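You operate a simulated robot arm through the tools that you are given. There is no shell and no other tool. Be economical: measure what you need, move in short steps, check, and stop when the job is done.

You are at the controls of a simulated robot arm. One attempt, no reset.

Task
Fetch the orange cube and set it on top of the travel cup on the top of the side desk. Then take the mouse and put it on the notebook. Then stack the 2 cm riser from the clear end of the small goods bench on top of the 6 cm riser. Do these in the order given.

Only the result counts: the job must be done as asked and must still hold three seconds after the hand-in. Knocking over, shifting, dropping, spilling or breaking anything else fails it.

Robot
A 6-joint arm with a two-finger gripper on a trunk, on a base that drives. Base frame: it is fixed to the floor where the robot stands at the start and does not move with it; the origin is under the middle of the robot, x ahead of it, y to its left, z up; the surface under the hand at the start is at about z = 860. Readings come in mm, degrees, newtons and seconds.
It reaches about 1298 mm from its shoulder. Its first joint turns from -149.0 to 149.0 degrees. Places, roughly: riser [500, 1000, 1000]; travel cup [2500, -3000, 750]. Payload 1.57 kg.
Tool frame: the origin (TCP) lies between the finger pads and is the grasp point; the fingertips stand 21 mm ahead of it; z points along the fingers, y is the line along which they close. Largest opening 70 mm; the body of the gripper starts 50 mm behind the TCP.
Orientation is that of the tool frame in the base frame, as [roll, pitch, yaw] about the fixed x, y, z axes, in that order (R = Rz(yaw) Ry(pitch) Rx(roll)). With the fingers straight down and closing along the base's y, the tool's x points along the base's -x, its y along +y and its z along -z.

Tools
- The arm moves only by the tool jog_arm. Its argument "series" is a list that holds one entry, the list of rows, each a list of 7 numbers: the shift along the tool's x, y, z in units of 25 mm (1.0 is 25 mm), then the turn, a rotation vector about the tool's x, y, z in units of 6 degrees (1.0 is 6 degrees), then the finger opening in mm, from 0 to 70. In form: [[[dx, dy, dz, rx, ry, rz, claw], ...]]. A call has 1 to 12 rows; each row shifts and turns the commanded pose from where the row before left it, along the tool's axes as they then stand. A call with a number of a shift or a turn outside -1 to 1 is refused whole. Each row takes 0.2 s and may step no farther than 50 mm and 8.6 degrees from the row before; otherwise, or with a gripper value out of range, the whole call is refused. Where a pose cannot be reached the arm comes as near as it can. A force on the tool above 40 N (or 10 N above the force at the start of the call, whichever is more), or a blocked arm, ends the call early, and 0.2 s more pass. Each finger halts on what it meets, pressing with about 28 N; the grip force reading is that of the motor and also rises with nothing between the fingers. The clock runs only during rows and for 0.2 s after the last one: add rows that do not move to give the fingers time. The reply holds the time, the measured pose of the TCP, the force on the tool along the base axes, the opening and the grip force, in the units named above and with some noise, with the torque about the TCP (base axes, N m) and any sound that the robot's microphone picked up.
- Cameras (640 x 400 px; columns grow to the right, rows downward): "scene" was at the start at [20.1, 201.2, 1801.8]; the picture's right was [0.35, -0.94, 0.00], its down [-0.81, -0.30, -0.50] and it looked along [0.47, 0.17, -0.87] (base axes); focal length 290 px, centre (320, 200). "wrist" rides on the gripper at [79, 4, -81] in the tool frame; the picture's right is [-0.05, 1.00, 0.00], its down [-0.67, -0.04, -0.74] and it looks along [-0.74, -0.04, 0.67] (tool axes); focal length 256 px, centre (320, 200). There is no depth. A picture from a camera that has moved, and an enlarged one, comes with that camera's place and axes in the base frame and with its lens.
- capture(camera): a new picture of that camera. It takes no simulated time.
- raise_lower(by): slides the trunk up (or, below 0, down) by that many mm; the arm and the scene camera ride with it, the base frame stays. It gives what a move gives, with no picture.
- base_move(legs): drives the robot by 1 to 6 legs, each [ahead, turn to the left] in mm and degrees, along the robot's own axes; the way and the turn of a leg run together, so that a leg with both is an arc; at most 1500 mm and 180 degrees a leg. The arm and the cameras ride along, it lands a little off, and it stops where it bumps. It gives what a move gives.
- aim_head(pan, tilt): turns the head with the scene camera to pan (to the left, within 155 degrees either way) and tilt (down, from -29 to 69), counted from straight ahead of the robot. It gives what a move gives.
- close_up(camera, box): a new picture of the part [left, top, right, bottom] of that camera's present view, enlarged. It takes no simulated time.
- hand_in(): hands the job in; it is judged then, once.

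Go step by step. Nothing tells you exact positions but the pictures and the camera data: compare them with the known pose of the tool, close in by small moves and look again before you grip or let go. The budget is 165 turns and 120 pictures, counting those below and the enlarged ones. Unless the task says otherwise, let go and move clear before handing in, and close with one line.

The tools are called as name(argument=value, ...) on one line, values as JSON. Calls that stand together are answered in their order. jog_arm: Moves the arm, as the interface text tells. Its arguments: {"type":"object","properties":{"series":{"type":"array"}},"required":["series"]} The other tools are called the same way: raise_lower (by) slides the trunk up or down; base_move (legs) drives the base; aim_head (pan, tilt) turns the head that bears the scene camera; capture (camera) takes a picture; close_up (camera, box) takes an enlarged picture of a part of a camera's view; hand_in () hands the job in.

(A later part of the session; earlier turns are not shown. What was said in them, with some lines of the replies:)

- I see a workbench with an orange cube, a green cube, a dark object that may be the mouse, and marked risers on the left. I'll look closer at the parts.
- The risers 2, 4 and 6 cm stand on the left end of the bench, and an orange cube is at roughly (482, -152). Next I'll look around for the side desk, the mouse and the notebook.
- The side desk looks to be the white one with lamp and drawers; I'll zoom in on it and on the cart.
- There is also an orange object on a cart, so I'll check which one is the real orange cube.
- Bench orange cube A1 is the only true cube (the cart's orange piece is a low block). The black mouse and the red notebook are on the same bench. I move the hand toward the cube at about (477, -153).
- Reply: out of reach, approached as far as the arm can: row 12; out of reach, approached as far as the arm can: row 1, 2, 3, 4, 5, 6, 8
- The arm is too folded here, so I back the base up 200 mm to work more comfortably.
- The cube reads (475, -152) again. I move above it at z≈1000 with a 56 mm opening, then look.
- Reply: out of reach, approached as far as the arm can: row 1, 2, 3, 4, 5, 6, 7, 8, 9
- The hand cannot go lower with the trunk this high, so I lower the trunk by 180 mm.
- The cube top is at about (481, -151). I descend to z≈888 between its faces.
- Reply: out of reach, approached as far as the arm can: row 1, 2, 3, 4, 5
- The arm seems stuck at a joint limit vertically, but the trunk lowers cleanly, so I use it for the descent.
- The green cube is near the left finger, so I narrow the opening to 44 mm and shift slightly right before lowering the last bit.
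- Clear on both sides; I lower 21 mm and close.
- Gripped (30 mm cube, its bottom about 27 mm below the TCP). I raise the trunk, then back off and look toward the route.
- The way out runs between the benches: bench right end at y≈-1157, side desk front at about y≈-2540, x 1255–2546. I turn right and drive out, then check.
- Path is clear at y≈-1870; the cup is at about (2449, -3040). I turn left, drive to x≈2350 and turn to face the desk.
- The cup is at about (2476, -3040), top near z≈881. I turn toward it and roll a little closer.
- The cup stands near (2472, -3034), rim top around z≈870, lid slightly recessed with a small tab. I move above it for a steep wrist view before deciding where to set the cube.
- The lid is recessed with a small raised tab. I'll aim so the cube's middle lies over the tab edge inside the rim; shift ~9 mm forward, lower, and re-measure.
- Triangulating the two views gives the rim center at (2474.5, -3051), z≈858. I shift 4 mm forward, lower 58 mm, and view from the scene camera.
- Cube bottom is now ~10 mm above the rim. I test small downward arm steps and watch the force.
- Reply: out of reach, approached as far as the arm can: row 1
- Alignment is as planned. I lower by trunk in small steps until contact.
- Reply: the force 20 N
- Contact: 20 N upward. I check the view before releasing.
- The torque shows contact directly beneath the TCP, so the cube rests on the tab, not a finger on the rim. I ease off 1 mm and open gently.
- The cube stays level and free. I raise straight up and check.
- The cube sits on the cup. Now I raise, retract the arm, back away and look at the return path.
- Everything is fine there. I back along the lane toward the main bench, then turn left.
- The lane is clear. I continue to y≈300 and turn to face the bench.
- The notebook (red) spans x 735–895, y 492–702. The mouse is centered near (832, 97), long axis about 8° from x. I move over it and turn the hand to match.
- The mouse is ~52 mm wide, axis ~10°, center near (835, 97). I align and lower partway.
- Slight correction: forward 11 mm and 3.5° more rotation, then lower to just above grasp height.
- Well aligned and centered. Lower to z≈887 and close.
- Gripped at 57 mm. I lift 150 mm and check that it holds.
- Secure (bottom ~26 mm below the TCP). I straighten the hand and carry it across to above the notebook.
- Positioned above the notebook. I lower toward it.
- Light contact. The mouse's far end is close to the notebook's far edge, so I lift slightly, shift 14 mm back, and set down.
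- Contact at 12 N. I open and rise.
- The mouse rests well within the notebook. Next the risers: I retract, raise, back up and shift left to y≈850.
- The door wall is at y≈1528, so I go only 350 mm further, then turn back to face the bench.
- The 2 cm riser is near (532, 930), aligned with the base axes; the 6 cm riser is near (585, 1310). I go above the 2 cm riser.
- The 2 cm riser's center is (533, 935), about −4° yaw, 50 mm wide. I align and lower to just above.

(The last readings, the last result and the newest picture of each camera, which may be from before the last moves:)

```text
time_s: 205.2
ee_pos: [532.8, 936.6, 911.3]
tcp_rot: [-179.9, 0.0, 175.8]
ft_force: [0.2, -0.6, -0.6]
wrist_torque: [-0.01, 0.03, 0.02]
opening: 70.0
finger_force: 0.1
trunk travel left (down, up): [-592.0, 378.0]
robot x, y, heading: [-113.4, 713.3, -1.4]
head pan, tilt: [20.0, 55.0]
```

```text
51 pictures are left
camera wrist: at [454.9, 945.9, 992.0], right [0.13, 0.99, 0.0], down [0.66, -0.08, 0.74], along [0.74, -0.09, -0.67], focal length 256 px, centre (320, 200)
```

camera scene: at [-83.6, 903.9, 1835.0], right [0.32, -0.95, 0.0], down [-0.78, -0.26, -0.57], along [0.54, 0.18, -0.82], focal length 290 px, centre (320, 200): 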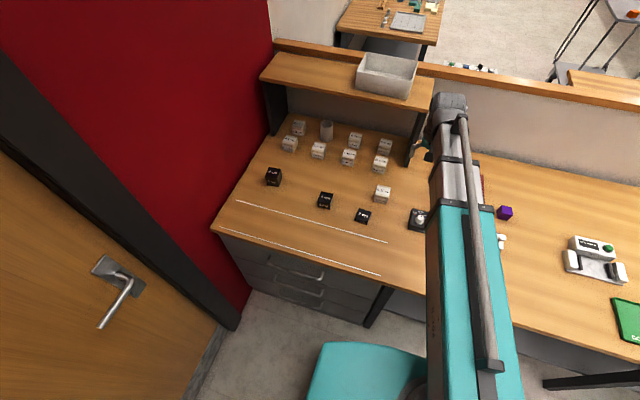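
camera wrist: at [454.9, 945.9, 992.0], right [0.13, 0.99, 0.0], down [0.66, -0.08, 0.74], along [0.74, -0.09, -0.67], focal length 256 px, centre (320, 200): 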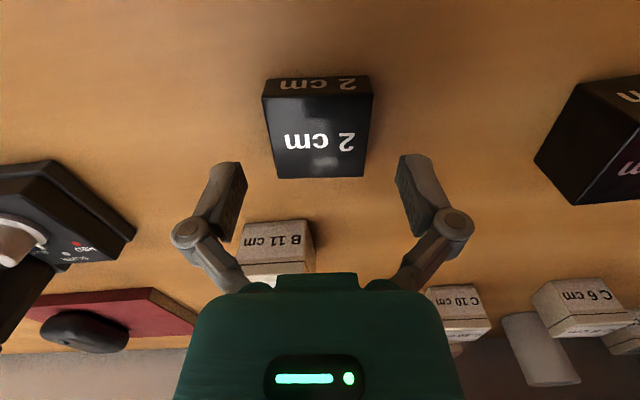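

Aligned and centered. Lower to grasp and close.

raise_lower(by=-26)

jog_arm(series=[[[0, 0, 0, 0, 0, 0, 60], [0, 0, 0, 0, 0, 0, 50], [0, 0, 0, 0, 0, 0, 38], [0, 0, 0, 0, 0, 0, 38], [0, 0, 0, 0, 0, 0, 38]]])

raise_lower(by=200)

capture(camera="wrist")

```text
time_s: 205.9
ee_pos: [534.0, 936.9, 884.6]
tcp_rot: [179.9, 0.0, 175.8]
ft_force: [0.0, -0.4, 0.8]
wrist_torque: [-0.01, 0.02, 0.0]
opening: 69.9
finger_force: 0.1
trunk travel left (down, up): [-566.0, 404.0]
robot x, y, heading: [-113.4, 712.2, -1.5]
head pan, tilt: [20.0, 55.0]
```

```text
time_s: 207.1
ee_pos: [533.8, 936.1, 884.3]
tcp_rot: [-180.0, 0.0, 175.9]
ft_force: [2.0, -0.2, 6.5]
wrist_torque: [-0.03, 0.03, -0.05]
opening: 51.6
finger_force: 28.0
trunk travel left (down, up): [-566.0, 404.0]
robot x, y, heading: [-111.1, 711.1, -1.6]
head pan, tilt: [20.0, 55.0]
```

```text
time_s: 209.3
ee_pos: [533.7, 937.1, 1082.9]
tcp_rot: [180.0, 0.0, 175.8]
ft_force: [0.1, 0.2, -1.4]
wrist_torque: [0.0, -0.01, 0.01]
opening: 51.7
finger_force: 27.7
trunk travel left (down, up): [-766.0, 204.0]
robot x, y, heading: [-115.5, 707.8, -1.4]
head pan, tilt: [20.0, 55.0]
```

```text
50 pictures are left
camera wrist: at [455.1, 945.9, 1165.8], right [0.13, 0.99, 0.0], down [0.66, -0.08, 0.74], along [0.74, -0.09, -0.67], focal length 256 px, centre (320, 200)
```

wrist: 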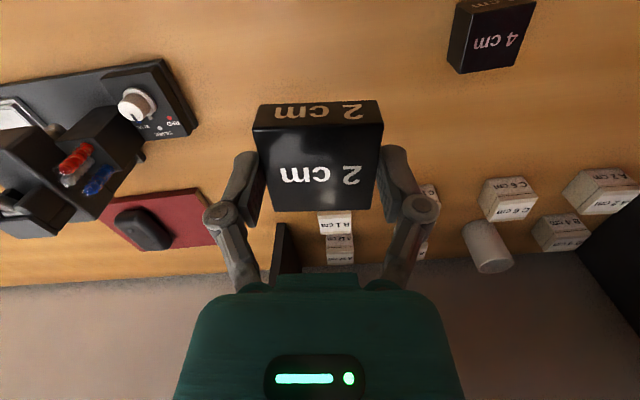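

Gripped; bottom ~24 mm below TCP. I carry it toward the 6 cm riser at safe height.

jog_arm(series=[[[-0.06, 1, 0, 0, 0, 0, 38], [-0.06, 1, 0, 0, 0, 0, 38], [-0.06, 1, 0, 0, 0, 0, 38], [-0.06, 1, 0, 0, 0, 0, 38], [-0.06, 1, 0, 0, 0, 0, 38], [-0.06, 1, 0, 0, 0, 0, 38], [-0.06, 1, 0, 0, 0, 0, 38], [-0.06, 1, 0, 0, 0, 0, 38], [-0.06, 1, 0, 0, 0, 0, 38], [-0.06, 1, 0, 0, 0, 0, 38], [-0.06, 1, 0, 0, 0, 0, 38], [-0.06, 1, 0, 0, 0, 0, 38]]])

capture(camera="wrist")

capture(camera="scene")

```text
time_s: 211.9
ee_pos: [574.1, 1233.0, 1084.4]
tcp_rot: [-180.0, 0.0, 175.8]
ft_force: [-0.1, 0.3, -1.0]
wrist_torque: [0.02, 0.0, -0.02]
opening: 51.5
finger_force: 27.8
trunk travel left (down, up): [-766.0, 204.0]
robot x, y, heading: [-116.3, 707.5, -1.5]
head pan, tilt: [20.0, 55.0]
```

```text
49 pictures are left
camera wrist: at [494.4, 1243.0, 1165.7], right [0.13, 0.99, 0.0], down [0.66, -0.08, 0.74], along [0.74, -0.09, -0.67], focal length 256 px, centre (320, 200)
```

wrist: 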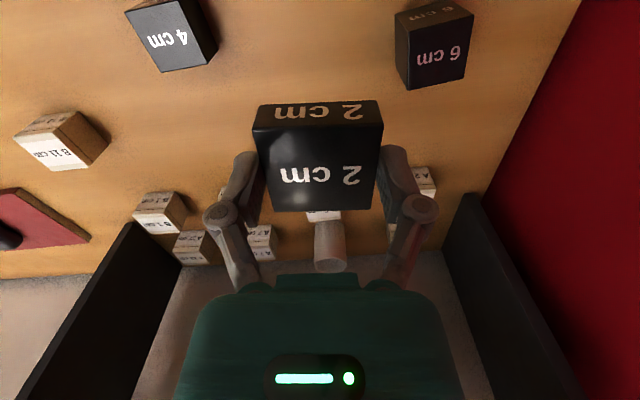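

```text
48 pictures are left
camera scene: at [-83.3, 904.8, 1738.9], right [0.32, -0.95, 0.0], down [-0.78, -0.26, -0.57], along [0.54, 0.18, -0.82], focal length 290 px, centre (320, 200)
```

scene: 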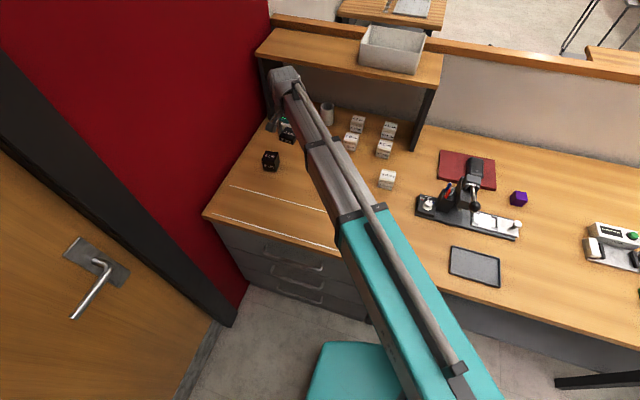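

close_up(camera="wrist", box=[370, 0, 498, 100])

```text
4.00 times, centred on (434, 50) of wrist
camera zoom: at [494.4, 1243.0, 1165.7], right [0.13, 0.99, 0.0], down [0.66, -0.08, 0.74], along [0.74, -0.09, -0.67], focal length 1024 px, centre (-136, 800)
```

zoom: 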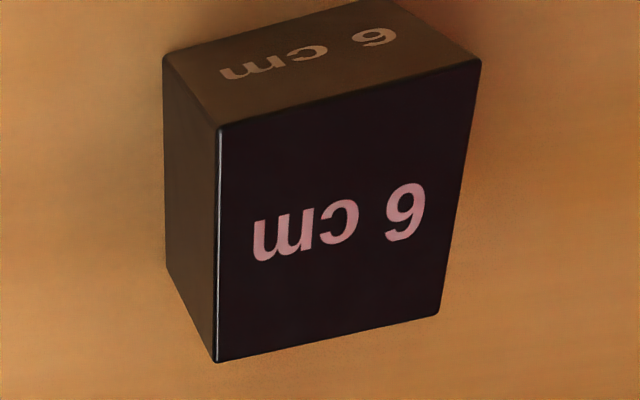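

The 6 cm riser's top center is (592, 1336), yaw about +6°. I move above it and turn the hand 10° to match.

jog_arm(series=[[[-0.083, 0.832, 0, 0, 0, 0, 38], [-0.083, 0.832, 0, 0, 0, 0, 38], [-0.083, 0.832, 0, 0, 0, 0, 38], [-0.083, 0.832, 0, 0, 0, 0, 38], [-0.083, 0.832, 0, 0, 0, 0, 38], [0, 0, 0, 0, 0, -0.85, 38], [0, 0, 0, 0, 0, -0.85, 38], [0, 0, 0, 0, 0, 0, 38]]])

capture(camera="wrist")

```text
time_s: 213.7
ee_pos: [591.4, 1336.9, 1084.4]
tcp_rot: [179.9, 0.0, -173.8]
ft_force: [0.7, -0.5, -1.6]
wrist_torque: [-0.01, 0.02, 0.0]
opening: 51.5
finger_force: 28.3
trunk travel left (down, up): [-766.0, 204.0]
robot x, y, heading: [-118.0, 711.5, -1.4]
head pan, tilt: [20.0, 55.0]
```

```text
46 pictures are left
camera wrist: at [512.6, 1332.4, 1165.7], right [-0.05, 1.0, 0.0], down [0.67, 0.04, 0.74], along [0.74, 0.04, -0.67], focal length 256 px, centre (320, 200)
```

wrist: 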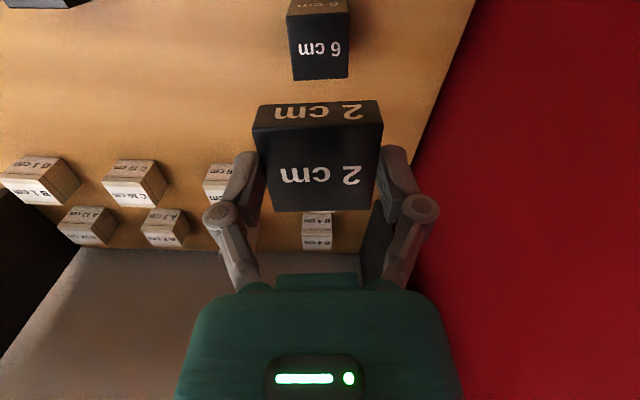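

Well centered. I lower to about 30 mm above and check.

raise_lower(by=-115)

capture(camera="wrist")

close_up(camera="scene", box=[240, 90, 320, 140])

```text
time_s: 215.1
ee_pos: [591.9, 1336.4, 970.8]
tcp_rot: [-180.0, 0.0, -174.0]
ft_force: [-0.9, -0.3, -1.6]
wrist_torque: [0.03, -0.03, -0.01]
opening: 51.2
finger_force: 28.1
trunk travel left (down, up): [-651.0, 319.0]
robot x, y, heading: [-108.7, 712.0, -1.4]
head pan, tilt: [20.0, 55.0]
```

```text
45 pictures are left
camera wrist: at [512.5, 1332.3, 1050.9], right [-0.05, 1.0, 0.0], down [0.67, 0.04, 0.74], along [0.74, 0.04, -0.67], focal length 256 px, centre (320, 200)
```

wrist: 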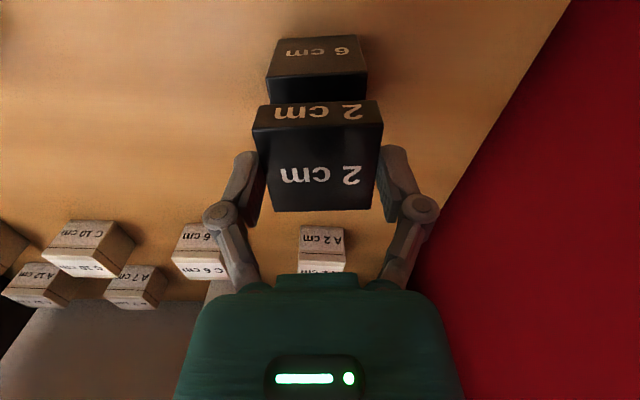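

```text
8.00 times, centred on (280, 115) of scene
camera zoom: at [-83.7, 904.6, 1624.0], right [0.32, -0.95, 0.0], down [-0.78, -0.26, -0.57], along [0.54, 0.18, -0.82], focal length 2324 px, centre (640, 880)
```

zoom: 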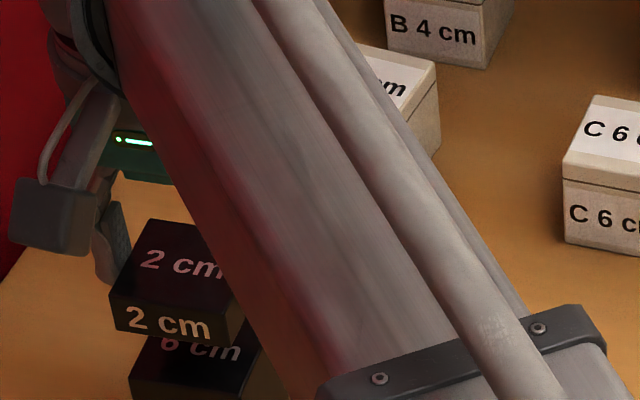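

Edges match. I lower 23 mm, then step to contact.

raise_lower(by=-23)

raise_lower(by=-3)

```text
time_s: 215.8
ee_pos: [592.0, 1338.4, 946.2]
tcp_rot: [-180.0, 0.1, -174.0]
ft_force: [0.0, -0.5, -1.8]
wrist_torque: [0.01, -0.02, 0.0]
opening: 51.3
finger_force: 28.1
trunk travel left (down, up): [-628.0, 342.0]
robot x, y, heading: [-110.8, 711.0, -1.2]
head pan, tilt: [20.0, 55.0]
```

```text
time_s: 216.3
ee_pos: [591.9, 1337.0, 944.3]
tcp_rot: [-179.9, 0.1, -174.0]
ft_force: [4.2, 3.0, 15.7]
wrist_torque: [0.04, 0.05, -0.04]
opening: 51.6
finger_force: 27.8
trunk travel left (down, up): [-625.0, 345.0]
robot x, y, heading: [-112.8, 709.8, -1.2]
head pan, tilt: [20.0, 55.0]
```

Contact at the expected height (15 N). I look, ease off, and open.

raise_lower(by=1)

close_up(camera="wrist", box=[220, 60, 420, 220])

jog_arm(series=[[[0, 0, 0, 0, 0, 0, 52], [0, 0, 0, 0, 0, 0, 55], [0, 0, 0, 0, 0, 0, 60], [0, 0, 0, 0, 0, 0, 66], [0, 0, 0, 0, 0, 0, 66]]])

raise_lower(by=100)

capture(camera="wrist")

```text
time_s: 216.9
ee_pos: [591.1, 1337.5, 944.7]
tcp_rot: [-180.0, 0.0, -174.1]
ft_force: [2.7, 1.9, 6.3]
wrist_torque: [0.13, -0.11, -0.05]
opening: 51.3
finger_force: 28.0
trunk travel left (down, up): [-626.0, 344.0]
robot x, y, heading: [-112.9, 709.0, -1.3]
head pan, tilt: [20.0, 55.0]
```

```text
2.50 times, centred on (320, 140) of wrist
camera zoom: at [512.1, 1331.9, 1026.2], right [-0.05, 1.0, 0.0], down [0.67, 0.04, 0.74], along [0.74, 0.04, -0.67], focal length 640 px, centre (320, 350)
```

zoom: 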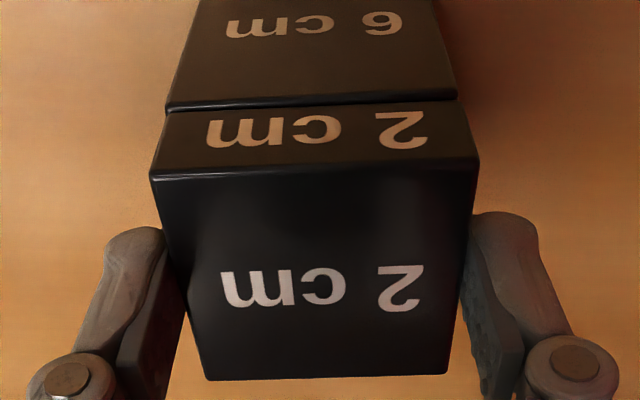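

```text
time_s: 218.1
ee_pos: [591.9, 1336.8, 944.4]
tcp_rot: [179.9, 0.1, -174.0]
ft_force: [-0.3, -0.4, 0.4]
wrist_torque: [0.0, 0.02, 0.01]
opening: 66.0
finger_force: 0.1
trunk travel left (down, up): [-626.0, 344.0]
robot x, y, heading: [-116.2, 710.8, -1.3]
head pan, tilt: [20.0, 55.0]
```

```text
time_s: 219.4
ee_pos: [592.4, 1337.1, 1045.3]
tcp_rot: [-180.0, -0.1, -174.1]
ft_force: [-0.2, -0.3, -1.4]
wrist_torque: [0.02, 0.0, 0.0]
opening: 65.8
finger_force: 0.1
trunk travel left (down, up): [-726.0, 244.0]
robot x, y, heading: [-113.2, 711.7, -1.5]
head pan, tilt: [20.0, 55.0]
```

```text
42 pictures are left
camera wrist: at [512.6, 1332.3, 1125.8], right [-0.05, 1.0, 0.0], down [0.67, 0.04, 0.74], along [0.74, 0.04, -0.67], focal length 256 px, centre (320, 200)
```

wrist: 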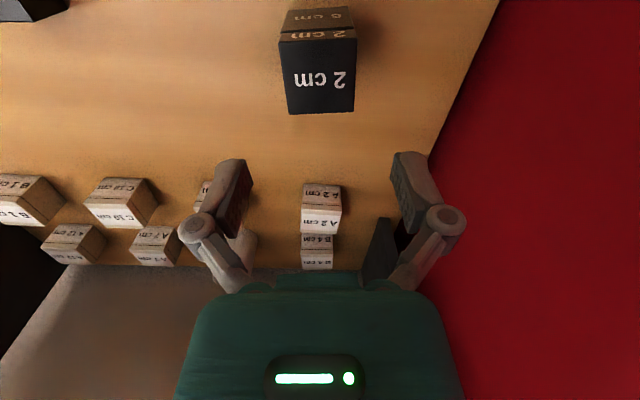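

The 2 cm riser sits squarely on the 6 cm riser and the hand is clear. A final look across at the cup.

aim_head(pan=-55, tilt=20)

capture(camera="scene")

```text
time_s: 220.9
ee_pos: [591.1, 1336.9, 1044.6]
tcp_rot: [180.0, 0.1, -174.0]
ft_force: [-0.2, 0.1, -0.2]
wrist_torque: [0.02, 0.01, 0.01]
opening: 65.9
finger_force: 0.1
trunk travel left (down, up): [-726.0, 244.0]
robot x, y, heading: [-115.1, 711.0, -1.4]
head pan, tilt: [-55.0, 20.0]
```

```text
41 pictures are left
camera scene: at [-100.5, 804.1, 1751.0], right [-0.83, -0.55, 0.0], down [-0.19, 0.28, -0.94], along [0.52, -0.78, -0.34], focal length 290 px, centre (320, 200)
```

scene: 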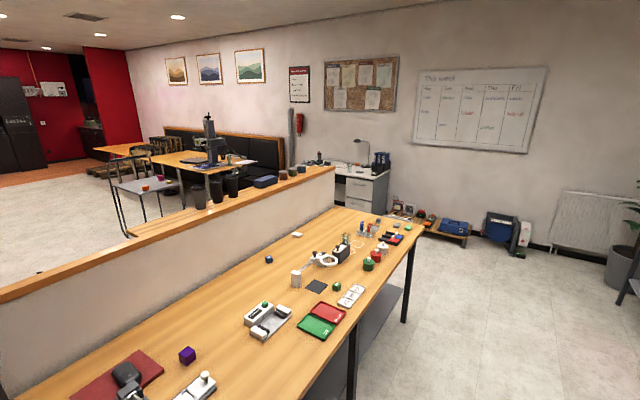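

close_up(camera="scene", box=[290, 130, 370, 190])

```text
6.67 times, centred on (330, 160) of scene
camera zoom: at [-100.5, 804.1, 1751.0], right [-0.83, -0.55, 0.0], down [-0.19, 0.28, -0.94], along [0.52, -0.78, -0.34], focal length 1937 px, centre (253, 467)
```

zoom: 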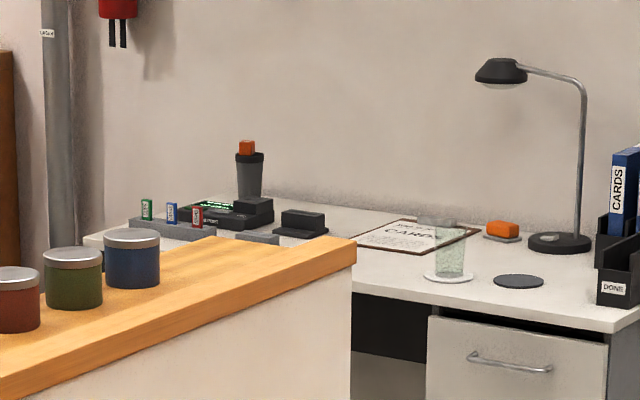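

The cube is still on the cup, the mouse is on the notebook, and the risers are stacked. I hand in.

hand_in()

```text
The job is handed in.
```

I did all three steps in order and handed the job in: the orange cube is on the travel cup, the mouse is on the notebook, and the 2 cm riser is on the 6 cm riser.
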